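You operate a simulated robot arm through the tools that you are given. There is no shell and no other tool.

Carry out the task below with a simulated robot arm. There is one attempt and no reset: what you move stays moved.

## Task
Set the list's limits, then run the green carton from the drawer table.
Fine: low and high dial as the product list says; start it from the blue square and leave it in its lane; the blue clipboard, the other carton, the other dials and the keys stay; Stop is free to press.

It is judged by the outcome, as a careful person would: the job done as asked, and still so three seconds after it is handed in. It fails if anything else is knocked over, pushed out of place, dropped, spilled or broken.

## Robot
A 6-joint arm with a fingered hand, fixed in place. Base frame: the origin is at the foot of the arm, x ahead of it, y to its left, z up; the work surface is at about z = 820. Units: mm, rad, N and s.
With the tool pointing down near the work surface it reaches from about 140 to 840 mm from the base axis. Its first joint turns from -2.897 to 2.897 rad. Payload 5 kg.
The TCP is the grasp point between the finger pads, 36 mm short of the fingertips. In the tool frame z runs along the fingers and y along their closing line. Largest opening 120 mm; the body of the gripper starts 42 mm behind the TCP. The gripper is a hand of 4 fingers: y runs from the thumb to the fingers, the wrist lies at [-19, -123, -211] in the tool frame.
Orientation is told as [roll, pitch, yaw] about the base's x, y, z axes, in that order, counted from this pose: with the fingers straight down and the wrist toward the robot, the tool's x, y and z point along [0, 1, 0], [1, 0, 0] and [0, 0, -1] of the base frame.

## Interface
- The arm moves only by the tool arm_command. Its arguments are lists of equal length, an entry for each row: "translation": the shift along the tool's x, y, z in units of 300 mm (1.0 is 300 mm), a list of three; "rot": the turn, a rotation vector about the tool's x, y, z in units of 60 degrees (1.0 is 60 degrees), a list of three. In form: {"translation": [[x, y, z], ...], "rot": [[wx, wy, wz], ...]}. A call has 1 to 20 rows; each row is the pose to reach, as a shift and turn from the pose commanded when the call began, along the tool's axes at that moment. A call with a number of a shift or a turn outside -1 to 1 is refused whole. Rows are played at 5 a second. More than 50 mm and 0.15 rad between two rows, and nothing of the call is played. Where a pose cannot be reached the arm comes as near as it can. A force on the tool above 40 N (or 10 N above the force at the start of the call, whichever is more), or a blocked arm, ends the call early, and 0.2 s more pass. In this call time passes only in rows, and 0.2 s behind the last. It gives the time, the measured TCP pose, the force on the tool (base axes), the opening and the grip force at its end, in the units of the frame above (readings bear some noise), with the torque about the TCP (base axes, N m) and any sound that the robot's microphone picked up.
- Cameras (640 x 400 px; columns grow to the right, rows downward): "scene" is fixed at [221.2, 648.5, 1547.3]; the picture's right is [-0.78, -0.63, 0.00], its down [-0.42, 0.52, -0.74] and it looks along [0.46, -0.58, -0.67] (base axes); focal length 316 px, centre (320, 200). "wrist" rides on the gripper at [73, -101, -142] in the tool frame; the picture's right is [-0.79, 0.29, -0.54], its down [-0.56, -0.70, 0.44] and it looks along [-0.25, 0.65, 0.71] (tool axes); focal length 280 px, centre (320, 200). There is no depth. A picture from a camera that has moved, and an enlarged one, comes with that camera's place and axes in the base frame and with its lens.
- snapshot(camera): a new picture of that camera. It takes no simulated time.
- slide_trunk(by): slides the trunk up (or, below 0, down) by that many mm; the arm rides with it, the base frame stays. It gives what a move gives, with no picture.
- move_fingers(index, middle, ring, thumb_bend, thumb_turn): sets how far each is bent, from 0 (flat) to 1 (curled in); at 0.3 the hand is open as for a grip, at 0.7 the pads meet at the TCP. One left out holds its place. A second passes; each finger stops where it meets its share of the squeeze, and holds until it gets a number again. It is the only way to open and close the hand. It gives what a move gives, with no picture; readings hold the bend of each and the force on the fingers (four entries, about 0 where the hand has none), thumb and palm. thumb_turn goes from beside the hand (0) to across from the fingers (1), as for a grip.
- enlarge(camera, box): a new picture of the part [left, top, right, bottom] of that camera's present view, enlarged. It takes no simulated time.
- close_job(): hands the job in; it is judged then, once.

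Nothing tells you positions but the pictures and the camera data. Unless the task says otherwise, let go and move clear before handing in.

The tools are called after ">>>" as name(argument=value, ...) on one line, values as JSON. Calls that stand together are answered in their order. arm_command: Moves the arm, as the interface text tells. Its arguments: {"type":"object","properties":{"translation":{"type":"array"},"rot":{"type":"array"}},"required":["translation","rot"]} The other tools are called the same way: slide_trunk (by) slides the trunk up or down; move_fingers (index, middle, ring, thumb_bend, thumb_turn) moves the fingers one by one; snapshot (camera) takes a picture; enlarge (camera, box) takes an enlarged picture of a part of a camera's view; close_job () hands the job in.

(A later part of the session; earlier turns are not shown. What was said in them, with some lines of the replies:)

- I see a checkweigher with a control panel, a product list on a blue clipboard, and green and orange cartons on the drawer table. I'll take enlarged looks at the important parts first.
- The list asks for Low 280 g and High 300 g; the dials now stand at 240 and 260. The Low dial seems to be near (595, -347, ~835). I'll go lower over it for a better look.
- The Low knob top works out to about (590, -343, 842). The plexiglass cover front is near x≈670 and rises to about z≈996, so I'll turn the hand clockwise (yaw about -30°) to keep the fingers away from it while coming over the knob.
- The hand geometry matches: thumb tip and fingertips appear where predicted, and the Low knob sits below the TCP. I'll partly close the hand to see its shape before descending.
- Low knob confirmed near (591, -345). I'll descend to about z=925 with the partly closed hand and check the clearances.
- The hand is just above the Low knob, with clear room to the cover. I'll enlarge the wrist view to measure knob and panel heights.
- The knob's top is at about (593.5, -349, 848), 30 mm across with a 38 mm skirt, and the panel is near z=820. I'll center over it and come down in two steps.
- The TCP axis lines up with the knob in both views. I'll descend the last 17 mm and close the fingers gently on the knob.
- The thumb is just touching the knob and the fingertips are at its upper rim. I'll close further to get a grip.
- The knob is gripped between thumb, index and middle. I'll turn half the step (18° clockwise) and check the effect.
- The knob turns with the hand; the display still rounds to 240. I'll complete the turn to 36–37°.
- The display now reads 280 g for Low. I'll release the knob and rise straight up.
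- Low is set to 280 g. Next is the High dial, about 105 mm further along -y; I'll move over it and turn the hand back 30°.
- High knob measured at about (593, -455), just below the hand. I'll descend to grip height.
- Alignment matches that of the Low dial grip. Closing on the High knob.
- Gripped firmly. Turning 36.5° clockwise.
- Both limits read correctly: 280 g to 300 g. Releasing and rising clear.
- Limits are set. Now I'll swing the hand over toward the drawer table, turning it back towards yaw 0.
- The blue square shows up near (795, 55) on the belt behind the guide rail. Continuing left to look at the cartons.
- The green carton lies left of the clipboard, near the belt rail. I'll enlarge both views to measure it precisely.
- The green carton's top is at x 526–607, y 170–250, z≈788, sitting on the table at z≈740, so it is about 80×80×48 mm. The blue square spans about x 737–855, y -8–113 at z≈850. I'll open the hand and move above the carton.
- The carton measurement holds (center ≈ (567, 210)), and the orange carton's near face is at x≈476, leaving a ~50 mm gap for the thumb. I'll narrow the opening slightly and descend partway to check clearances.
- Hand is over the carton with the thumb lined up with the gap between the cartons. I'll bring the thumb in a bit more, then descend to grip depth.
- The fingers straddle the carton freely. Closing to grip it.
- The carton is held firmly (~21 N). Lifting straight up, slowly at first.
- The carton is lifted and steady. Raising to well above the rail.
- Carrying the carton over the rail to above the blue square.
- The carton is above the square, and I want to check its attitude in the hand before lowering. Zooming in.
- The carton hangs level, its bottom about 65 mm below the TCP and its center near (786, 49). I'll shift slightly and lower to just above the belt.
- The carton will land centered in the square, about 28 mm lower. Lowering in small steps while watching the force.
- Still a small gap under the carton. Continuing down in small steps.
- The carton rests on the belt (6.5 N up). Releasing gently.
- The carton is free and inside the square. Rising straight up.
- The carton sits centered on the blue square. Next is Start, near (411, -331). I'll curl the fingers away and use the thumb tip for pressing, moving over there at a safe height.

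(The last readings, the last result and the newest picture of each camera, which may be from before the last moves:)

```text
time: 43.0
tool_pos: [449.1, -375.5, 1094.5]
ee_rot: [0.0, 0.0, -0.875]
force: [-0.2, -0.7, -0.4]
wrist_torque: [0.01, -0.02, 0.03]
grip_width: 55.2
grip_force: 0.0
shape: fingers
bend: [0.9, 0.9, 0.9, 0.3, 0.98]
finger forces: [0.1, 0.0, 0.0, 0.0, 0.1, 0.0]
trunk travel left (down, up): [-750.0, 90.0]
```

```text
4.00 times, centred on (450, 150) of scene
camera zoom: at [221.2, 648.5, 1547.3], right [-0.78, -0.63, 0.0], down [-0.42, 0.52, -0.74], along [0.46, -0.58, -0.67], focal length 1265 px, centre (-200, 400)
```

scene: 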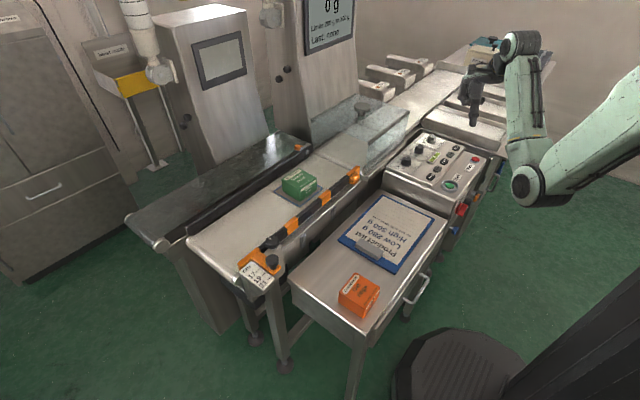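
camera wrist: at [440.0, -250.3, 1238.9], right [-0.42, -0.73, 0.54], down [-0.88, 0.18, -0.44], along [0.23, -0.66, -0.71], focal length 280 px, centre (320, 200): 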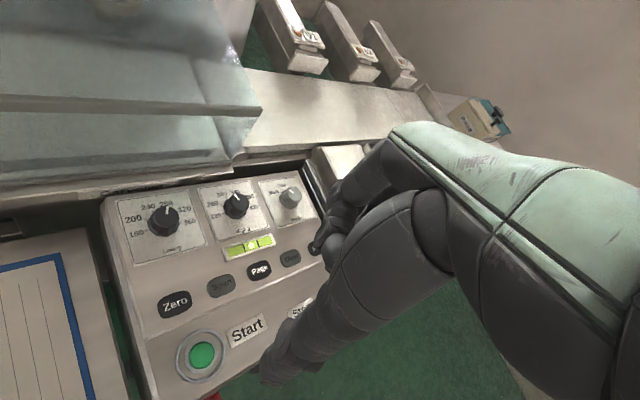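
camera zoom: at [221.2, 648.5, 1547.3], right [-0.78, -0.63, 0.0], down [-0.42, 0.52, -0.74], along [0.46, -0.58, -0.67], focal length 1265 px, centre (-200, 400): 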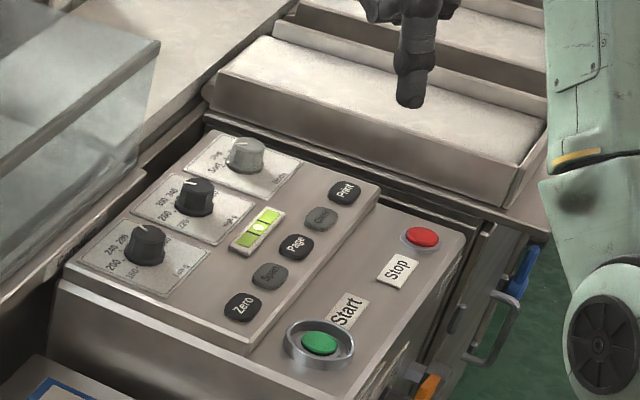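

The Start button is near (410, -341, 815), inside a ring; the thumb tip is the lowest point of the hand. I'll lower in two stages with a small correction and check.

>>> arm_command(translation=[[-0.006, 0.01, 0.11], [-0.012, 0.02, 0.22], [-0.018, 0.032, 0.33], [-0.018, 0.032, 0.45]], rot=[[0, 0, 0], [0, 0, 0], [0, 0, 0], [0, 0, 0]])

>>> snapshot(camera="wrist")

>>> snapshot(camera="scene")

>>> enlarge(camera="scene", box=[410, 130, 490, 210])

```text
time: 44.0
tool_pos: [451.4, -386.7, 959.9]
ee_rot: [0.001, -0.002, -0.875]
force: [0.1, 0.1, -0.8]
wrist_torque: [0.01, -0.03, 0.01]
grip_width: 55.4
grip_force: 0.1
shape: fingers
bend: [0.9, 0.9, 0.9, 0.3, 0.98]
finger forces: [0.0, 0.1, 0.0, 0.0, 0.0, 0.0]
trunk travel left (down, up): [-750.0, 90.0]
```

```text
taken
camera wrist: at [442.0, -260.9, 1103.9], right [-0.42, -0.73, 0.54], down [-0.88, 0.18, -0.44], along [0.23, -0.66, -0.71], focal length 280 px, centre (320, 200)
```

wrist: 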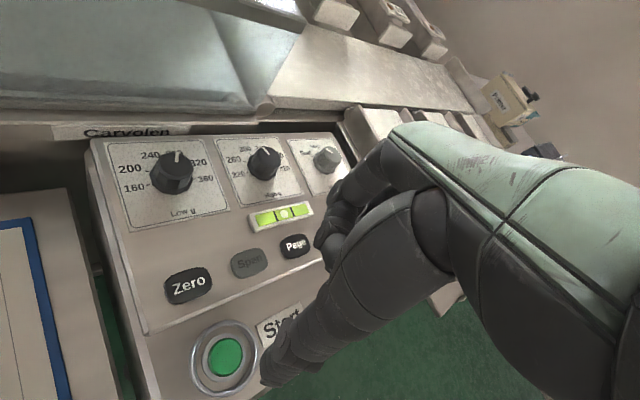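

```text
taken
```

scene: 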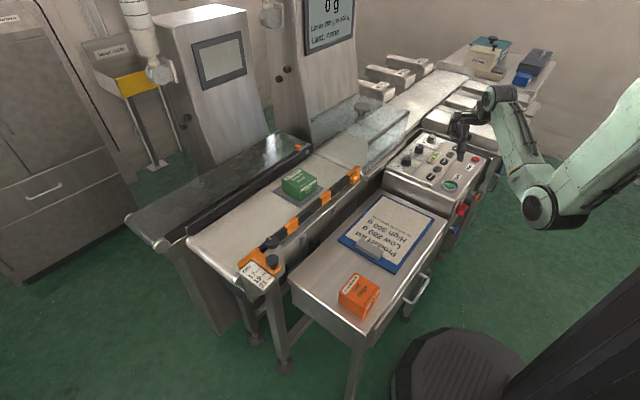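

```text
5.00 times, centred on (450, 170) of scene
camera zoom: at [221.2, 648.5, 1547.3], right [-0.78, -0.63, 0.0], down [-0.42, 0.52, -0.74], along [0.46, -0.58, -0.67], focal length 1581 px, centre (-330, 350)
```

zoom: 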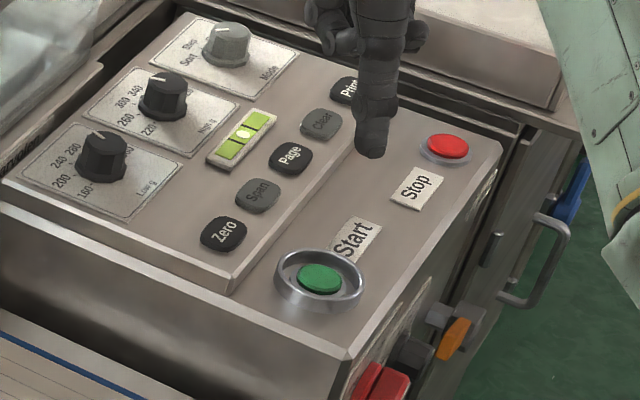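

The thumb tip is nearly over Start, with curled fingers well above. Lowering to about 25 mm above the button.

>>> arm_command(translation=[[0.002, 0.019, 0.1], [0.002, 0.019, 0.2], [0.002, 0.019, 0.26]], rot=[[0, 0, 0], [0, 0, 0], [0, 0, 0]])

>>> enlarge(camera="wrist", box=[180, 240, 360, 400])

>>> enlarge(camera="scene", box=[420, 150, 480, 210])

>>> snapshot(camera="scene")

```text
time: 44.8
tool_pos: [454.0, -391.5, 883.0]
ee_rot: [0.0, -0.002, -0.875]
force: [0.5, 0.1, -0.3]
wrist_torque: [-0.01, 0.0, -0.01]
grip_width: 54.9
grip_force: 0.0
shape: fingers
bend: [0.9, 0.9, 0.9, 0.3, 0.98]
finger forces: [0.0, 0.0, 0.0, 0.0, 0.1, 0.0]
trunk travel left (down, up): [-750.0, 90.0]
```

```text
2.50 times, centred on (270, 320) of wrist
camera zoom: at [445.8, -265.2, 1025.1], right [-0.42, -0.73, 0.54], down [-0.88, 0.18, -0.44], along [0.23, -0.66, -0.71], focal length 701 px, centre (445, -100)
```

zoom: 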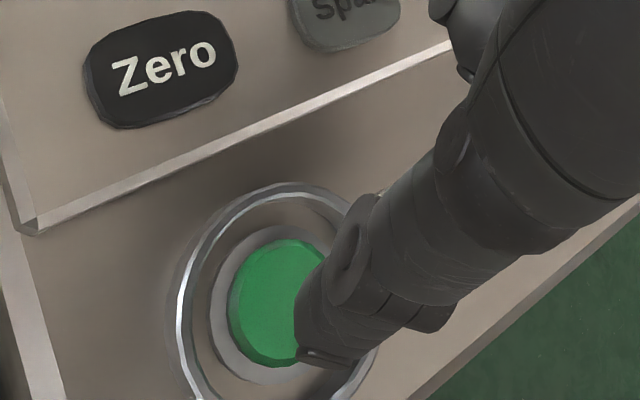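

```text
6.67 times, centred on (450, 180) of scene
camera zoom: at [221.2, 648.5, 1547.3], right [-0.78, -0.63, 0.0], down [-0.42, 0.52, -0.74], along [0.46, -0.58, -0.67], focal length 2108 px, centre (-547, 333)
```

zoom: 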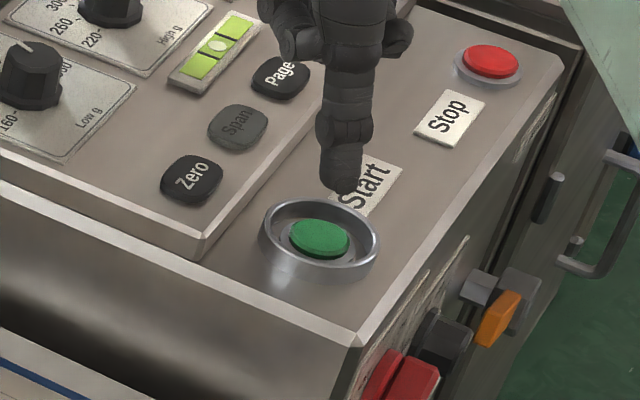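

```text
taken
```

scene: 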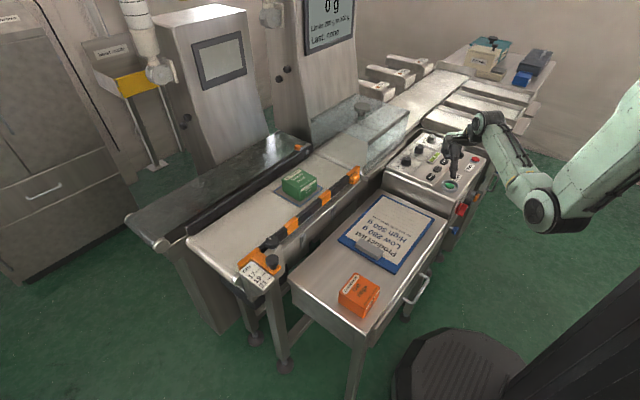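

The thumb tip lines up with the Start button, about 34 mm above it. Descending close, then pressing in small steps.

>>> arm_command(translation=[[0.008, 0, 0.05], [0.008, 0, 0.09]], rot=[[0, 0, 0], [0, 0, 0]])

>>> enlarge(camera="scene", box=[430, 165, 470, 205])

>>> enlarge(camera="wrist", box=[180, 240, 360, 400])

```text
time: 45.4
tool_pos: [457.0, -390.0, 854.2]
ee_rot: [0.001, 0.0, -0.875]
force: [0.1, -0.2, -0.6]
wrist_torque: [0.05, 0.0, -0.02]
grip_width: 54.8
grip_force: 0.0
shape: fingers
bend: [0.9, 0.9, 0.9, 0.3, 0.98]
finger forces: [0.1, 0.0, 0.0, 0.1, 0.1, 0.0]
trunk travel left (down, up): [-750.0, 90.0]
```

```text
10.00 times, centred on (450, 185) of scene
camera zoom: at [221.2, 648.5, 1547.3], right [-0.78, -0.63, 0.0], down [-0.42, 0.52, -0.74], along [0.46, -0.58, -0.67], focal length 3162 px, centre (-980, 350)
```

zoom: 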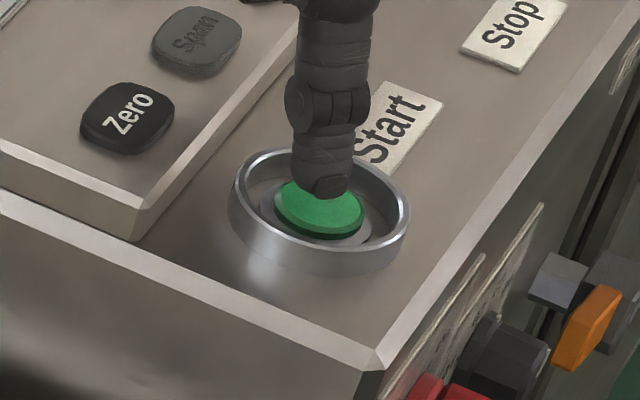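

```text
2.50 times, centred on (270, 320) of wrist
camera zoom: at [448.0, -263.9, 998.3], right [-0.42, -0.73, 0.54], down [-0.88, 0.18, -0.44], along [0.23, -0.66, -0.71], focal length 701 px, centre (445, -100)
```

zoom: 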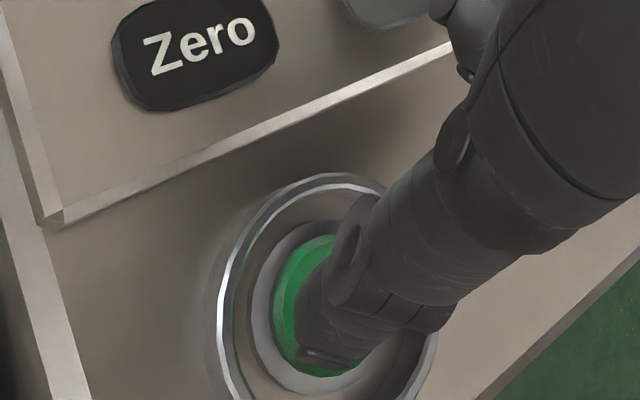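

The thumb is inside the ring, just above the button. Pressing down in small steps.

>>> arm_command(translation=[[0, 0, 0.01], [0, 0, 0.02], [0, 0, 0.028]], rot=[[0, 0, 0], [0, 0, 0], [0, 0, 0]])

>>> enlarge(camera="scene", box=[430, 165, 470, 205])

>>> snapshot(camera="scene")

```text
time: 46.2
tool_pos: [457.7, -390.2, 847.0]
ee_rot: [0.0, 0.0, -0.873]
force: [-0.4, -0.5, -0.2]
wrist_torque: [0.0, 0.01, -0.01]
grip_width: 55.1
grip_force: 0.1
shape: fingers
bend: [0.9, 0.9, 0.9, 0.3, 0.98]
finger forces: [0.0, 0.0, 0.0, 0.0, 0.0, 0.0]
trunk travel left (down, up): [-750.0, 90.0]
```

```text
10.00 times, centred on (450, 185) of scene
camera zoom: at [221.2, 648.5, 1547.3], right [-0.78, -0.63, 0.0], down [-0.42, 0.52, -0.74], along [0.46, -0.58, -0.67], focal length 3162 px, centre (-980, 350)
```

zoom: 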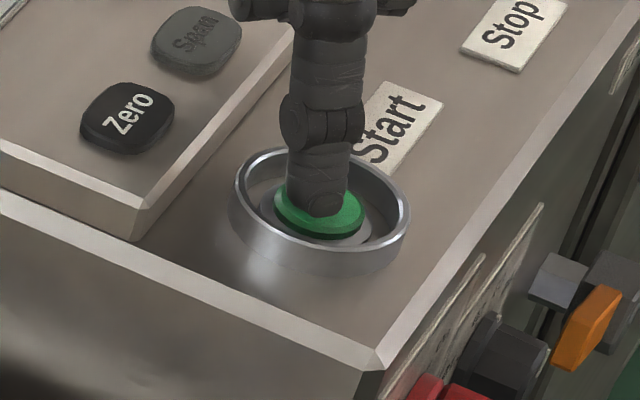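

```text
taken
```

scene: 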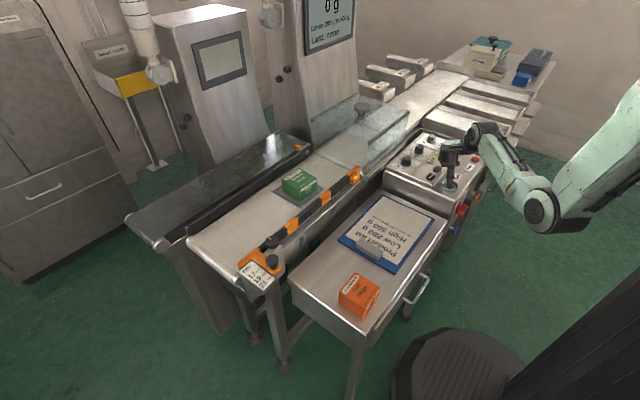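

Just at the button, no force yet. Pressing a little further.

>>> arm_command(translation=[[0, 0, 0.008], [0, 0, 0.016]], rot=[[0, 0, 0], [0, 0, 0]])

>>> snapshot(camera="scene")

>>> enlarge(camera="scene", box=[430, 165, 470, 205])

```text
time: 46.8
tool_pos: [456.4, -389.0, 841.7]
ee_rot: [0.0, -0.001, -0.874]
force: [-0.8, -0.4, 1.9]
wrist_torque: [0.05, 0.05, 0.0]
grip_width: 55.0
grip_force: 0.8
shape: fingers
bend: [0.9, 0.9, 0.9, 0.3, 0.98]
finger forces: [0.0, 0.0, 0.0, 0.0, 1.1, 0.0]
trunk travel left (down, up): [-750.0, 90.0]
```

```text
taken
```

scene: 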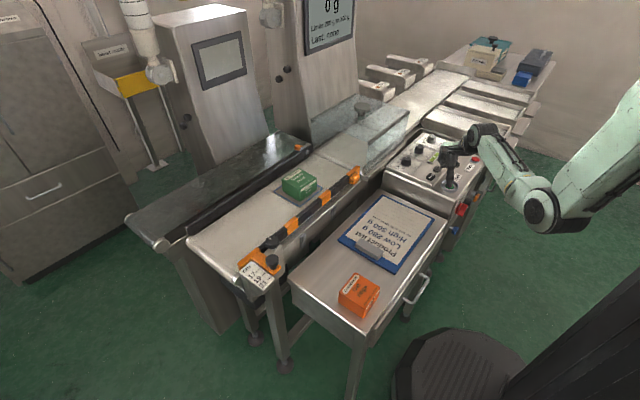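

```text
10.00 times, centred on (450, 185) of scene
camera zoom: at [221.2, 648.5, 1547.3], right [-0.78, -0.63, 0.0], down [-0.42, 0.52, -0.74], along [0.46, -0.58, -0.67], focal length 3162 px, centre (-980, 350)
```

zoom: 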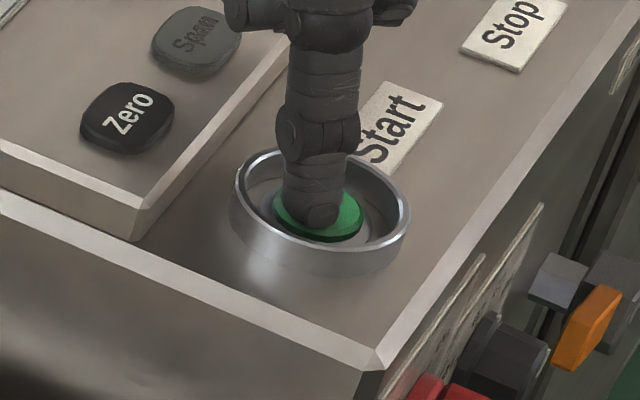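

Contact has begun (about 2 N). Pressing further to actuate.

>>> arm_command(translation=[[0, 0, 0.008], [0, 0, 0.015]], rot=[[0, 0, 0], [0, 0, 0]])

>>> snapshot(camera="scene")

>>> enlarge(camera="scene", box=[290, 0, 370, 60])

```text
time: 47.4
tool_pos: [457.5, -389.6, 838.2]
ee_rot: [-0.002, -0.002, -0.875]
force: [1.9, -0.1, 4.0]
wrist_torque: [0.23, 0.16, -0.04]
grip_width: 55.2
grip_force: 2.7
shape: fingers
bend: [0.9, 0.9, 0.9, 0.3, 0.98]
finger forces: [0.0, 0.0, 0.1, 0.0, 4.9, 0.1]
trunk travel left (down, up): [-750.0, 90.0]
heard: click
```

```text
taken
```

scene: 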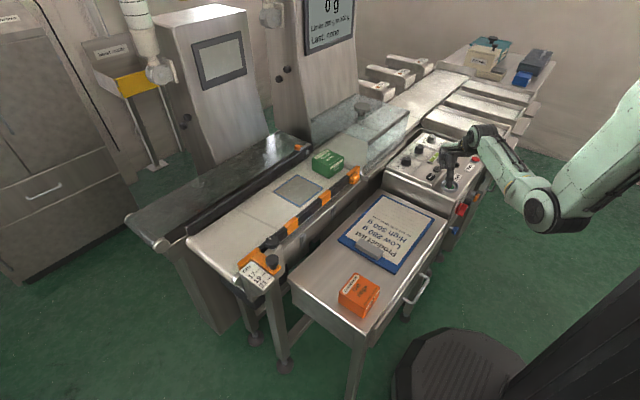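

```text
6.67 times, centred on (330, 30) of scene
camera zoom: at [221.2, 648.5, 1547.3], right [-0.78, -0.63, 0.0], down [-0.42, 0.52, -0.74], along [0.46, -0.58, -0.67], focal length 2108 px, centre (253, 1333)
```

zoom: 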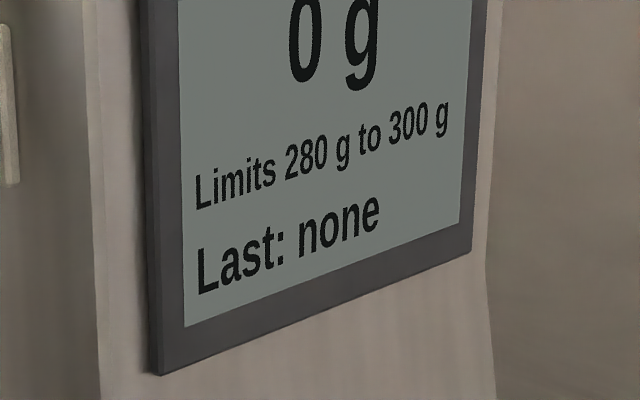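

A click was heard and the carton is moving along the belt. I'll lift the thumb straight out and watch.

>>> arm_command(translation=[[0, 0, -0.06], [0, 0, -0.16], [0, 0, -0.28]], rot=[[0, 0, 0], [0, 0, 0], [0, 0, 0]])

>>> snapshot(camera="scene")

>>> enlarge(camera="scene", box=[290, 0, 450, 180])

```text
time: 48.2
tool_pos: [457.1, -390.0, 921.0]
ee_rot: [0.001, 0.003, -0.873]
force: [0.9, -0.2, 0.1]
wrist_torque: [0.02, 0.02, 0.01]
grip_width: 55.0
grip_force: 0.0
shape: fingers
bend: [0.9, 0.9, 0.9, 0.3, 0.98]
finger forces: [0.1, 0.0, 0.1, 0.0, 0.0, 0.0]
trunk travel left (down, up): [-750.0, 90.0]
```

```text
taken
```

scene: 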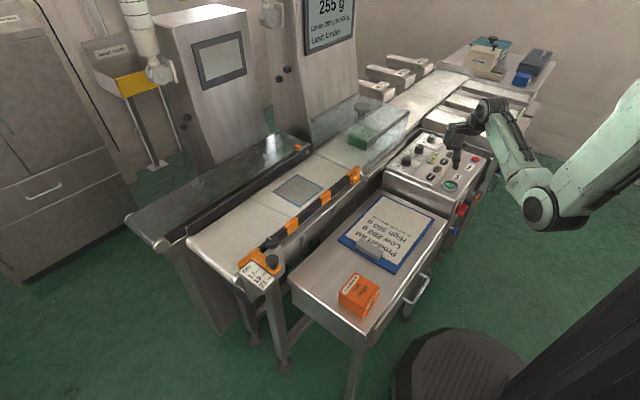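

```text
2.22 times, centred on (370, 90) of scene
camera zoom: at [221.2, 648.5, 1547.3], right [-0.78, -0.63, 0.0], down [-0.42, 0.52, -0.74], along [0.46, -0.58, -0.67], focal length 703 px, centre (209, 444)
```

zoom: 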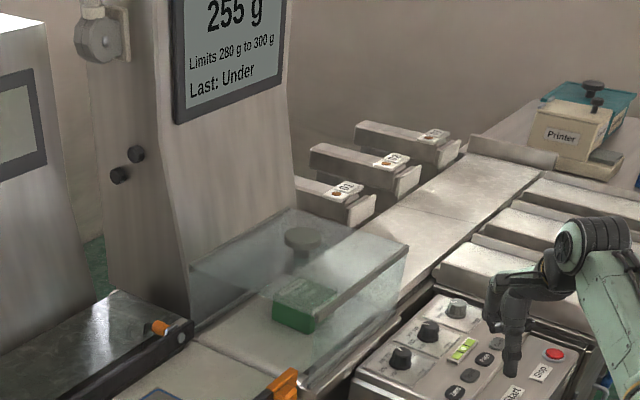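

The carton weighed 255 g ("Under"), so it will be sorted to its lane. I'll raise the hand further away and let the run finish.

>>> arm_command(translation=[[0, 0, -0.12], [0, 0, -0.25], [0, 0, -0.38], [0, 0, -0.5]], rot=[[0, 0, 0], [0, 0, 0], [0, 0, 0], [0, 0, 0]])

>>> snapshot(camera="scene")

>>> snapshot(camera="wrist")

```text
time: 49.2
tool_pos: [456.3, -390.8, 1071.9]
ee_rot: [0.0, 0.001, -0.875]
force: [-0.2, 0.4, 0.5]
wrist_torque: [0.0, 0.0, -0.01]
grip_width: 55.3
grip_force: 0.1
shape: fingers
bend: [0.9, 0.9, 0.9, 0.3, 0.98]
finger forces: [0.0, 0.0, 0.0, 0.0, 0.1, 0.0]
trunk travel left (down, up): [-750.0, 90.0]
```

```text
taken
```

scene: 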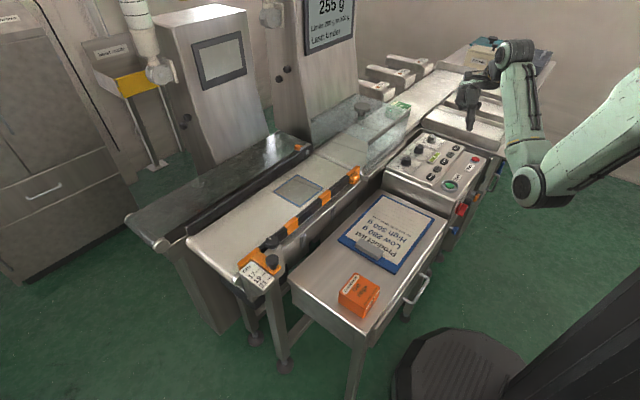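

```text
taken
camera wrist: at [447.5, -264.1, 1215.2], right [-0.42, -0.73, 0.54], down [-0.88, 0.18, -0.44], along [0.23, -0.66, -0.71], focal length 280 px, centre (320, 200)
```

wrist: 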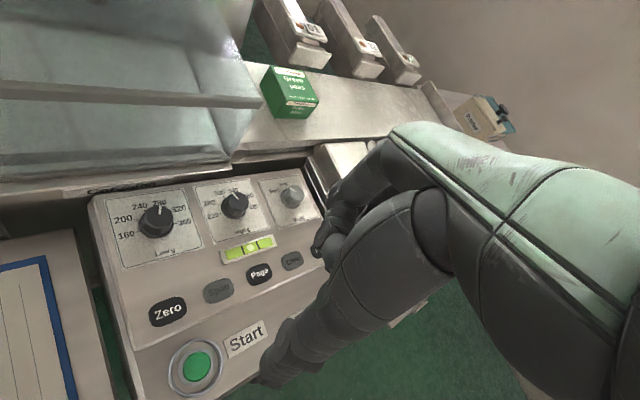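

The carton has left the weigh belt and is on the outfeed. I'll hold still at a safe height and let time pass while it is sorted.

>>> arm_command(translation=[[0, 0, -0.01], [0, 0, -0.02], [0, 0, -0.03], [0, 0, -0.04], [0, 0, -0.05]], rot=[[0, 0, 0], [0, 0, 0], [0, 0, 0], [0, 0, 0], [0, 0, 0]])

>>> snapshot(camera="wrist")

>>> enlarge(camera="scene", box=[350, 30, 560, 180])

```text
time: 50.4
tool_pos: [456.2, -390.5, 1087.2]
ee_rot: [-0.001, 0.0, -0.873]
force: [0.3, 0.7, -0.6]
wrist_torque: [-0.03, 0.02, -0.01]
grip_width: 55.4
grip_force: 0.1
shape: fingers
bend: [0.9, 0.9, 0.9, 0.3, 0.98]
finger forces: [0.0, 0.0, 0.1, 0.0, 0.0, 0.0]
trunk travel left (down, up): [-750.0, 90.0]
```

```text
taken
camera wrist: at [447.9, -264.0, 1229.5], right [-0.42, -0.73, 0.54], down [-0.88, 0.18, -0.44], along [0.23, -0.66, -0.71], focal length 280 px, centre (320, 200)
```

wrist: 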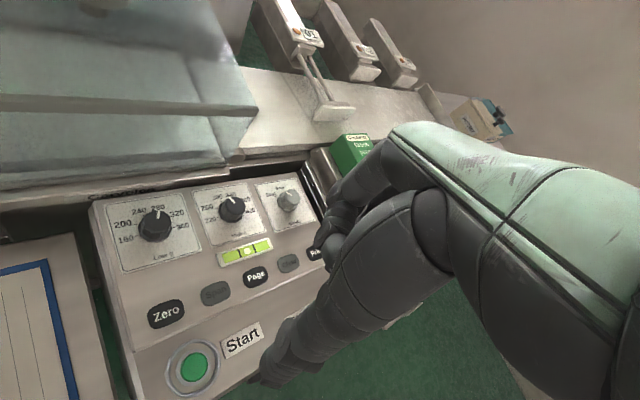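

```text
2.67 times, centred on (455, 105) of scene
camera zoom: at [221.2, 648.5, 1547.3], right [-0.78, -0.63, 0.0], down [-0.42, 0.52, -0.74], along [0.46, -0.58, -0.67], focal length 843 px, centre (-40, 453)
```

zoom: 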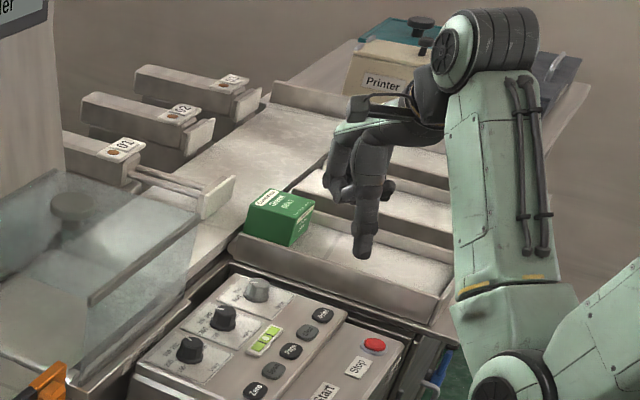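

Pusher 01 has moved the carton into the first lane. Waiting for it to settle, moving the hand a little back and up.

>>> arm_command(translation=[[0.04, -0.02, -0.02], [0.08, -0.04, -0.04], [0.12, -0.06, -0.06], [0.16, -0.08, -0.08], [0.2, -0.1, -0.1], [0.2, -0.1, -0.1], [0.2, -0.1, -0.1], [0.2, -0.1, -0.1], [0.2, -0.1, -0.1], [0.2, -0.1, -0.1]], rot=[[0, 0, 0], [0, 0, 0], [0, 0, 0], [0, 0, 0], [0, 0, 0], [0, 0, 0], [0, 0, 0], [0, 0, 0], [0, 0, 0], [0, 0, 0]])

>>> snapshot(camera="wrist")

>>> snapshot(camera="scene")

>>> enlarge(camera="scene", box=[350, 30, 560, 180])

>>> enlarge(camera="scene", box=[290, 0, 370, 60])

```text
time: 52.6
tool_pos: [483.1, -330.0, 1115.5]
ee_rot: [-0.001, 0.0, -0.875]
force: [0.6, -0.8, 0.3]
wrist_torque: [0.03, 0.0, 0.01]
grip_width: 55.0
grip_force: 0.0
shape: fingers
bend: [0.9, 0.9, 0.9, 0.3, 0.98]
finger forces: [0.0, 0.0, 0.0, 0.1, 0.1, 0.0]
trunk travel left (down, up): [-750.0, 90.0]
```

```text
taken
camera wrist: at [474.5, -202.6, 1258.6], right [-0.42, -0.73, 0.54], down [-0.88, 0.18, -0.44], along [0.23, -0.66, -0.71], focal length 280 px, centre (320, 200)
```

wrist: 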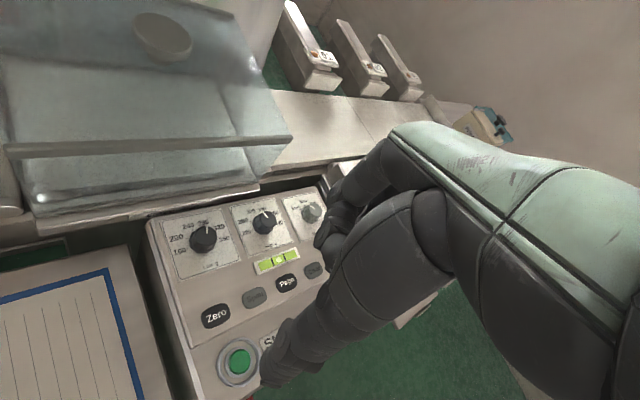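

```text
taken
```

scene: 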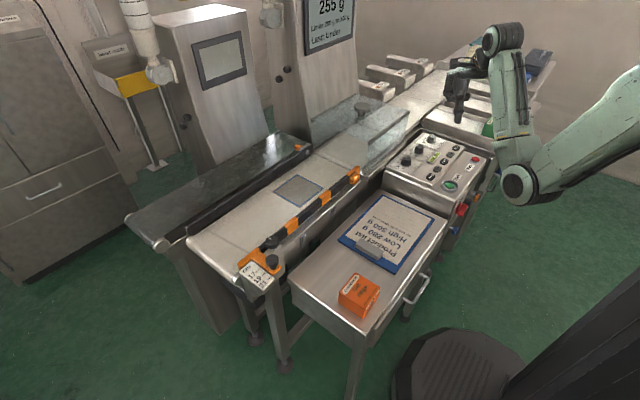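

```text
2.67 times, centred on (455, 105) of scene
camera zoom: at [221.2, 648.5, 1547.3], right [-0.78, -0.63, 0.0], down [-0.42, 0.52, -0.74], along [0.46, -0.58, -0.67], focal length 843 px, centre (-40, 453)
```

zoom: 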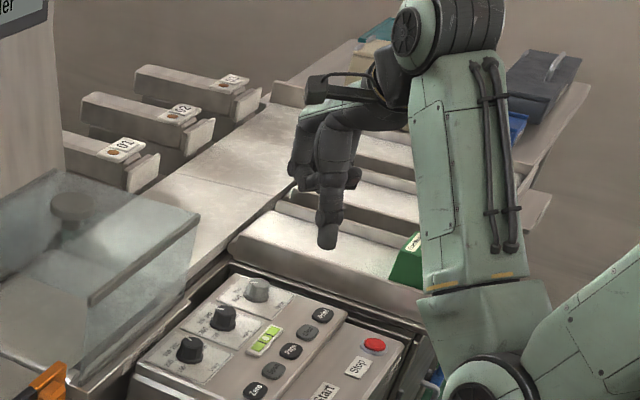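

```text
6.67 times, centred on (330, 30) of scene
camera zoom: at [221.2, 648.5, 1547.3], right [-0.78, -0.63, 0.0], down [-0.42, 0.52, -0.74], along [0.46, -0.58, -0.67], focal length 2108 px, centre (253, 1333)
```

zoom: 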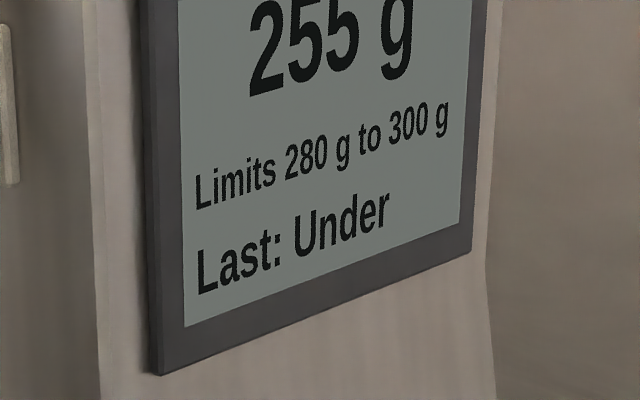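

The carton slid down to the end of lane 1; the arm blocks the view. I'll move the arm left to see it clearly.

>>> arm_command(translation=[[0.1, -0.115, 0], [0.2, -0.23, 0], [0.3, -0.345, 0], [0.4, -0.46, 0], [0.5, -0.575, 0], [0.55, -0.65, 0]], rot=[[0, 0, -0.08], [0, 0, -0.16], [0, 0, -0.24], [0, 0, -0.32], [0, 0, -0.4], [0, 0, -0.48]])

>>> snapshot(camera="scene")

>>> enlarge(camera="scene", box=[380, 40, 560, 220])

```text
time: 54.0
tool_pos: [484.7, -71.1, 1115.8]
ee_rot: [0.0, 0.001, -0.373]
force: [0.5, 0.4, 0.6]
wrist_torque: [0.01, -0.01, 0.0]
grip_width: 55.3
grip_force: 0.0
shape: fingers
bend: [0.9, 0.9, 0.9, 0.3, 0.98]
finger forces: [0.0, 0.0, 0.1, 0.0, 0.1, 0.0]
trunk travel left (down, up): [-750.0, 90.0]
```

```text
taken
```

scene: 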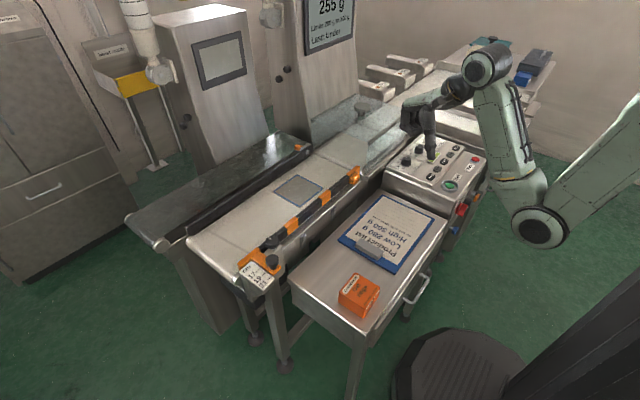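

```text
2.22 times, centred on (470, 130) of scene
camera zoom: at [221.2, 648.5, 1547.3], right [-0.78, -0.63, 0.0], down [-0.42, 0.52, -0.74], along [0.46, -0.58, -0.67], focal length 703 px, centre (-13, 356)
```

zoom: 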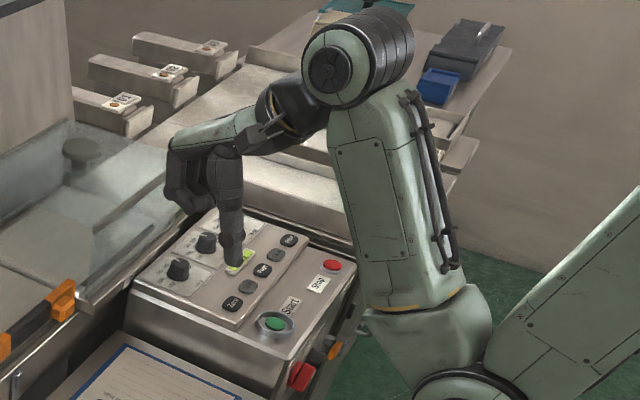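

Still blocked by the forearm; moving further left.

>>> arm_command(translation=[[0.13, -0.052, 0], [0.26, -0.104, 0], [0.39, -0.156, 0], [0.53, -0.208, 0], [0.66, -0.26, 0], [0.8, -0.313, 0], [0.93, -0.365, 0]], rot=[[0, 0, -0.08], [0, 0, -0.16], [0, 0, -0.24], [0, 0, -0.32], [0, 0, -0.4], [0, 0, -0.48], [0, 0, -0.56]])

>>> snapshot(camera="scene")

>>> enlarge(camera="scene", box=[380, 40, 560, 200])

```text
time: 55.6
tool_pos: [484.5, 228.0, 1116.8]
ee_rot: [-0.001, 0.002, 0.215]
force: [-0.2, 0.6, -0.1]
wrist_torque: [-0.01, -0.01, 0.01]
grip_width: 55.3
grip_force: 0.2
shape: fingers
bend: [0.9, 0.9, 0.9, 0.3, 0.98]
finger forces: [0.1, 0.1, 0.0, 0.0, 0.1, 0.0]
trunk travel left (down, up): [-750.0, 90.0]
```

```text
taken
```

scene: 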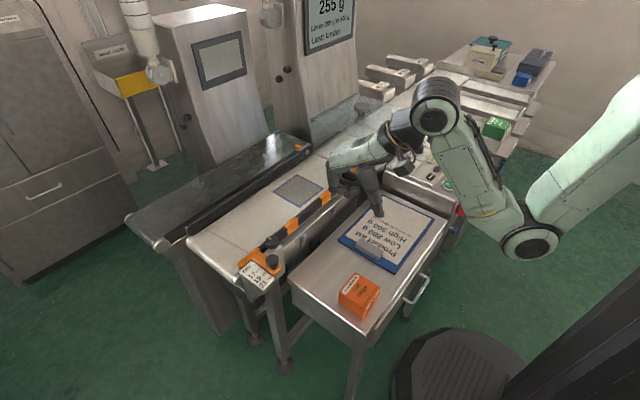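

```text
2.50 times, centred on (470, 120) of scene
camera zoom: at [221.2, 648.5, 1547.3], right [-0.78, -0.63, 0.0], down [-0.42, 0.52, -0.74], along [0.46, -0.58, -0.67], focal length 791 px, centre (-55, 400)
```

zoom: 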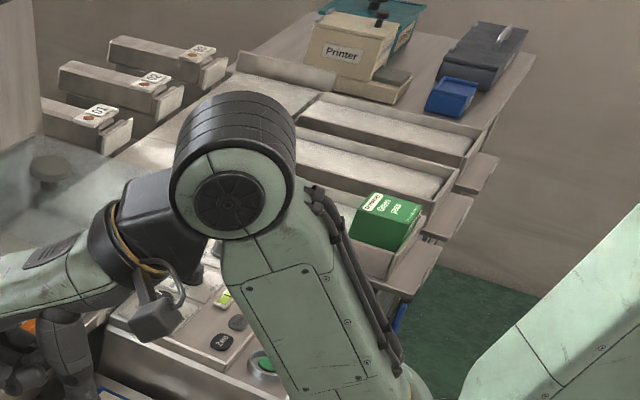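

The green carton rests against the stop at the end of lane 1. The display shows 280–300 g with the last result "Under" (255 g). The clipboard and orange carton are where they were, and the hand is empty and clear, so I'm handing the job in.

>>> close_job()

```text
The job is handed in.
```

I set the limits to Low 280 g and High 300 g, as the product list says, and ran the green carton. The display confirms both limits.

- **Run:** I placed the carton on the blue square and pressed Start. It weighed 255 g, which is below the low limit, so the machine marked it "Under".
- **Lane:** Pusher 01 moved it into the first lane, and I left it resting at the end of that lane.
- **Everything else:** In the last pictures the clipboard and the orange carton are where they started. I didn't touch the Mode dial or the keys, and I didn't press Stop.

The hand was empty and clear when I handed the job in.
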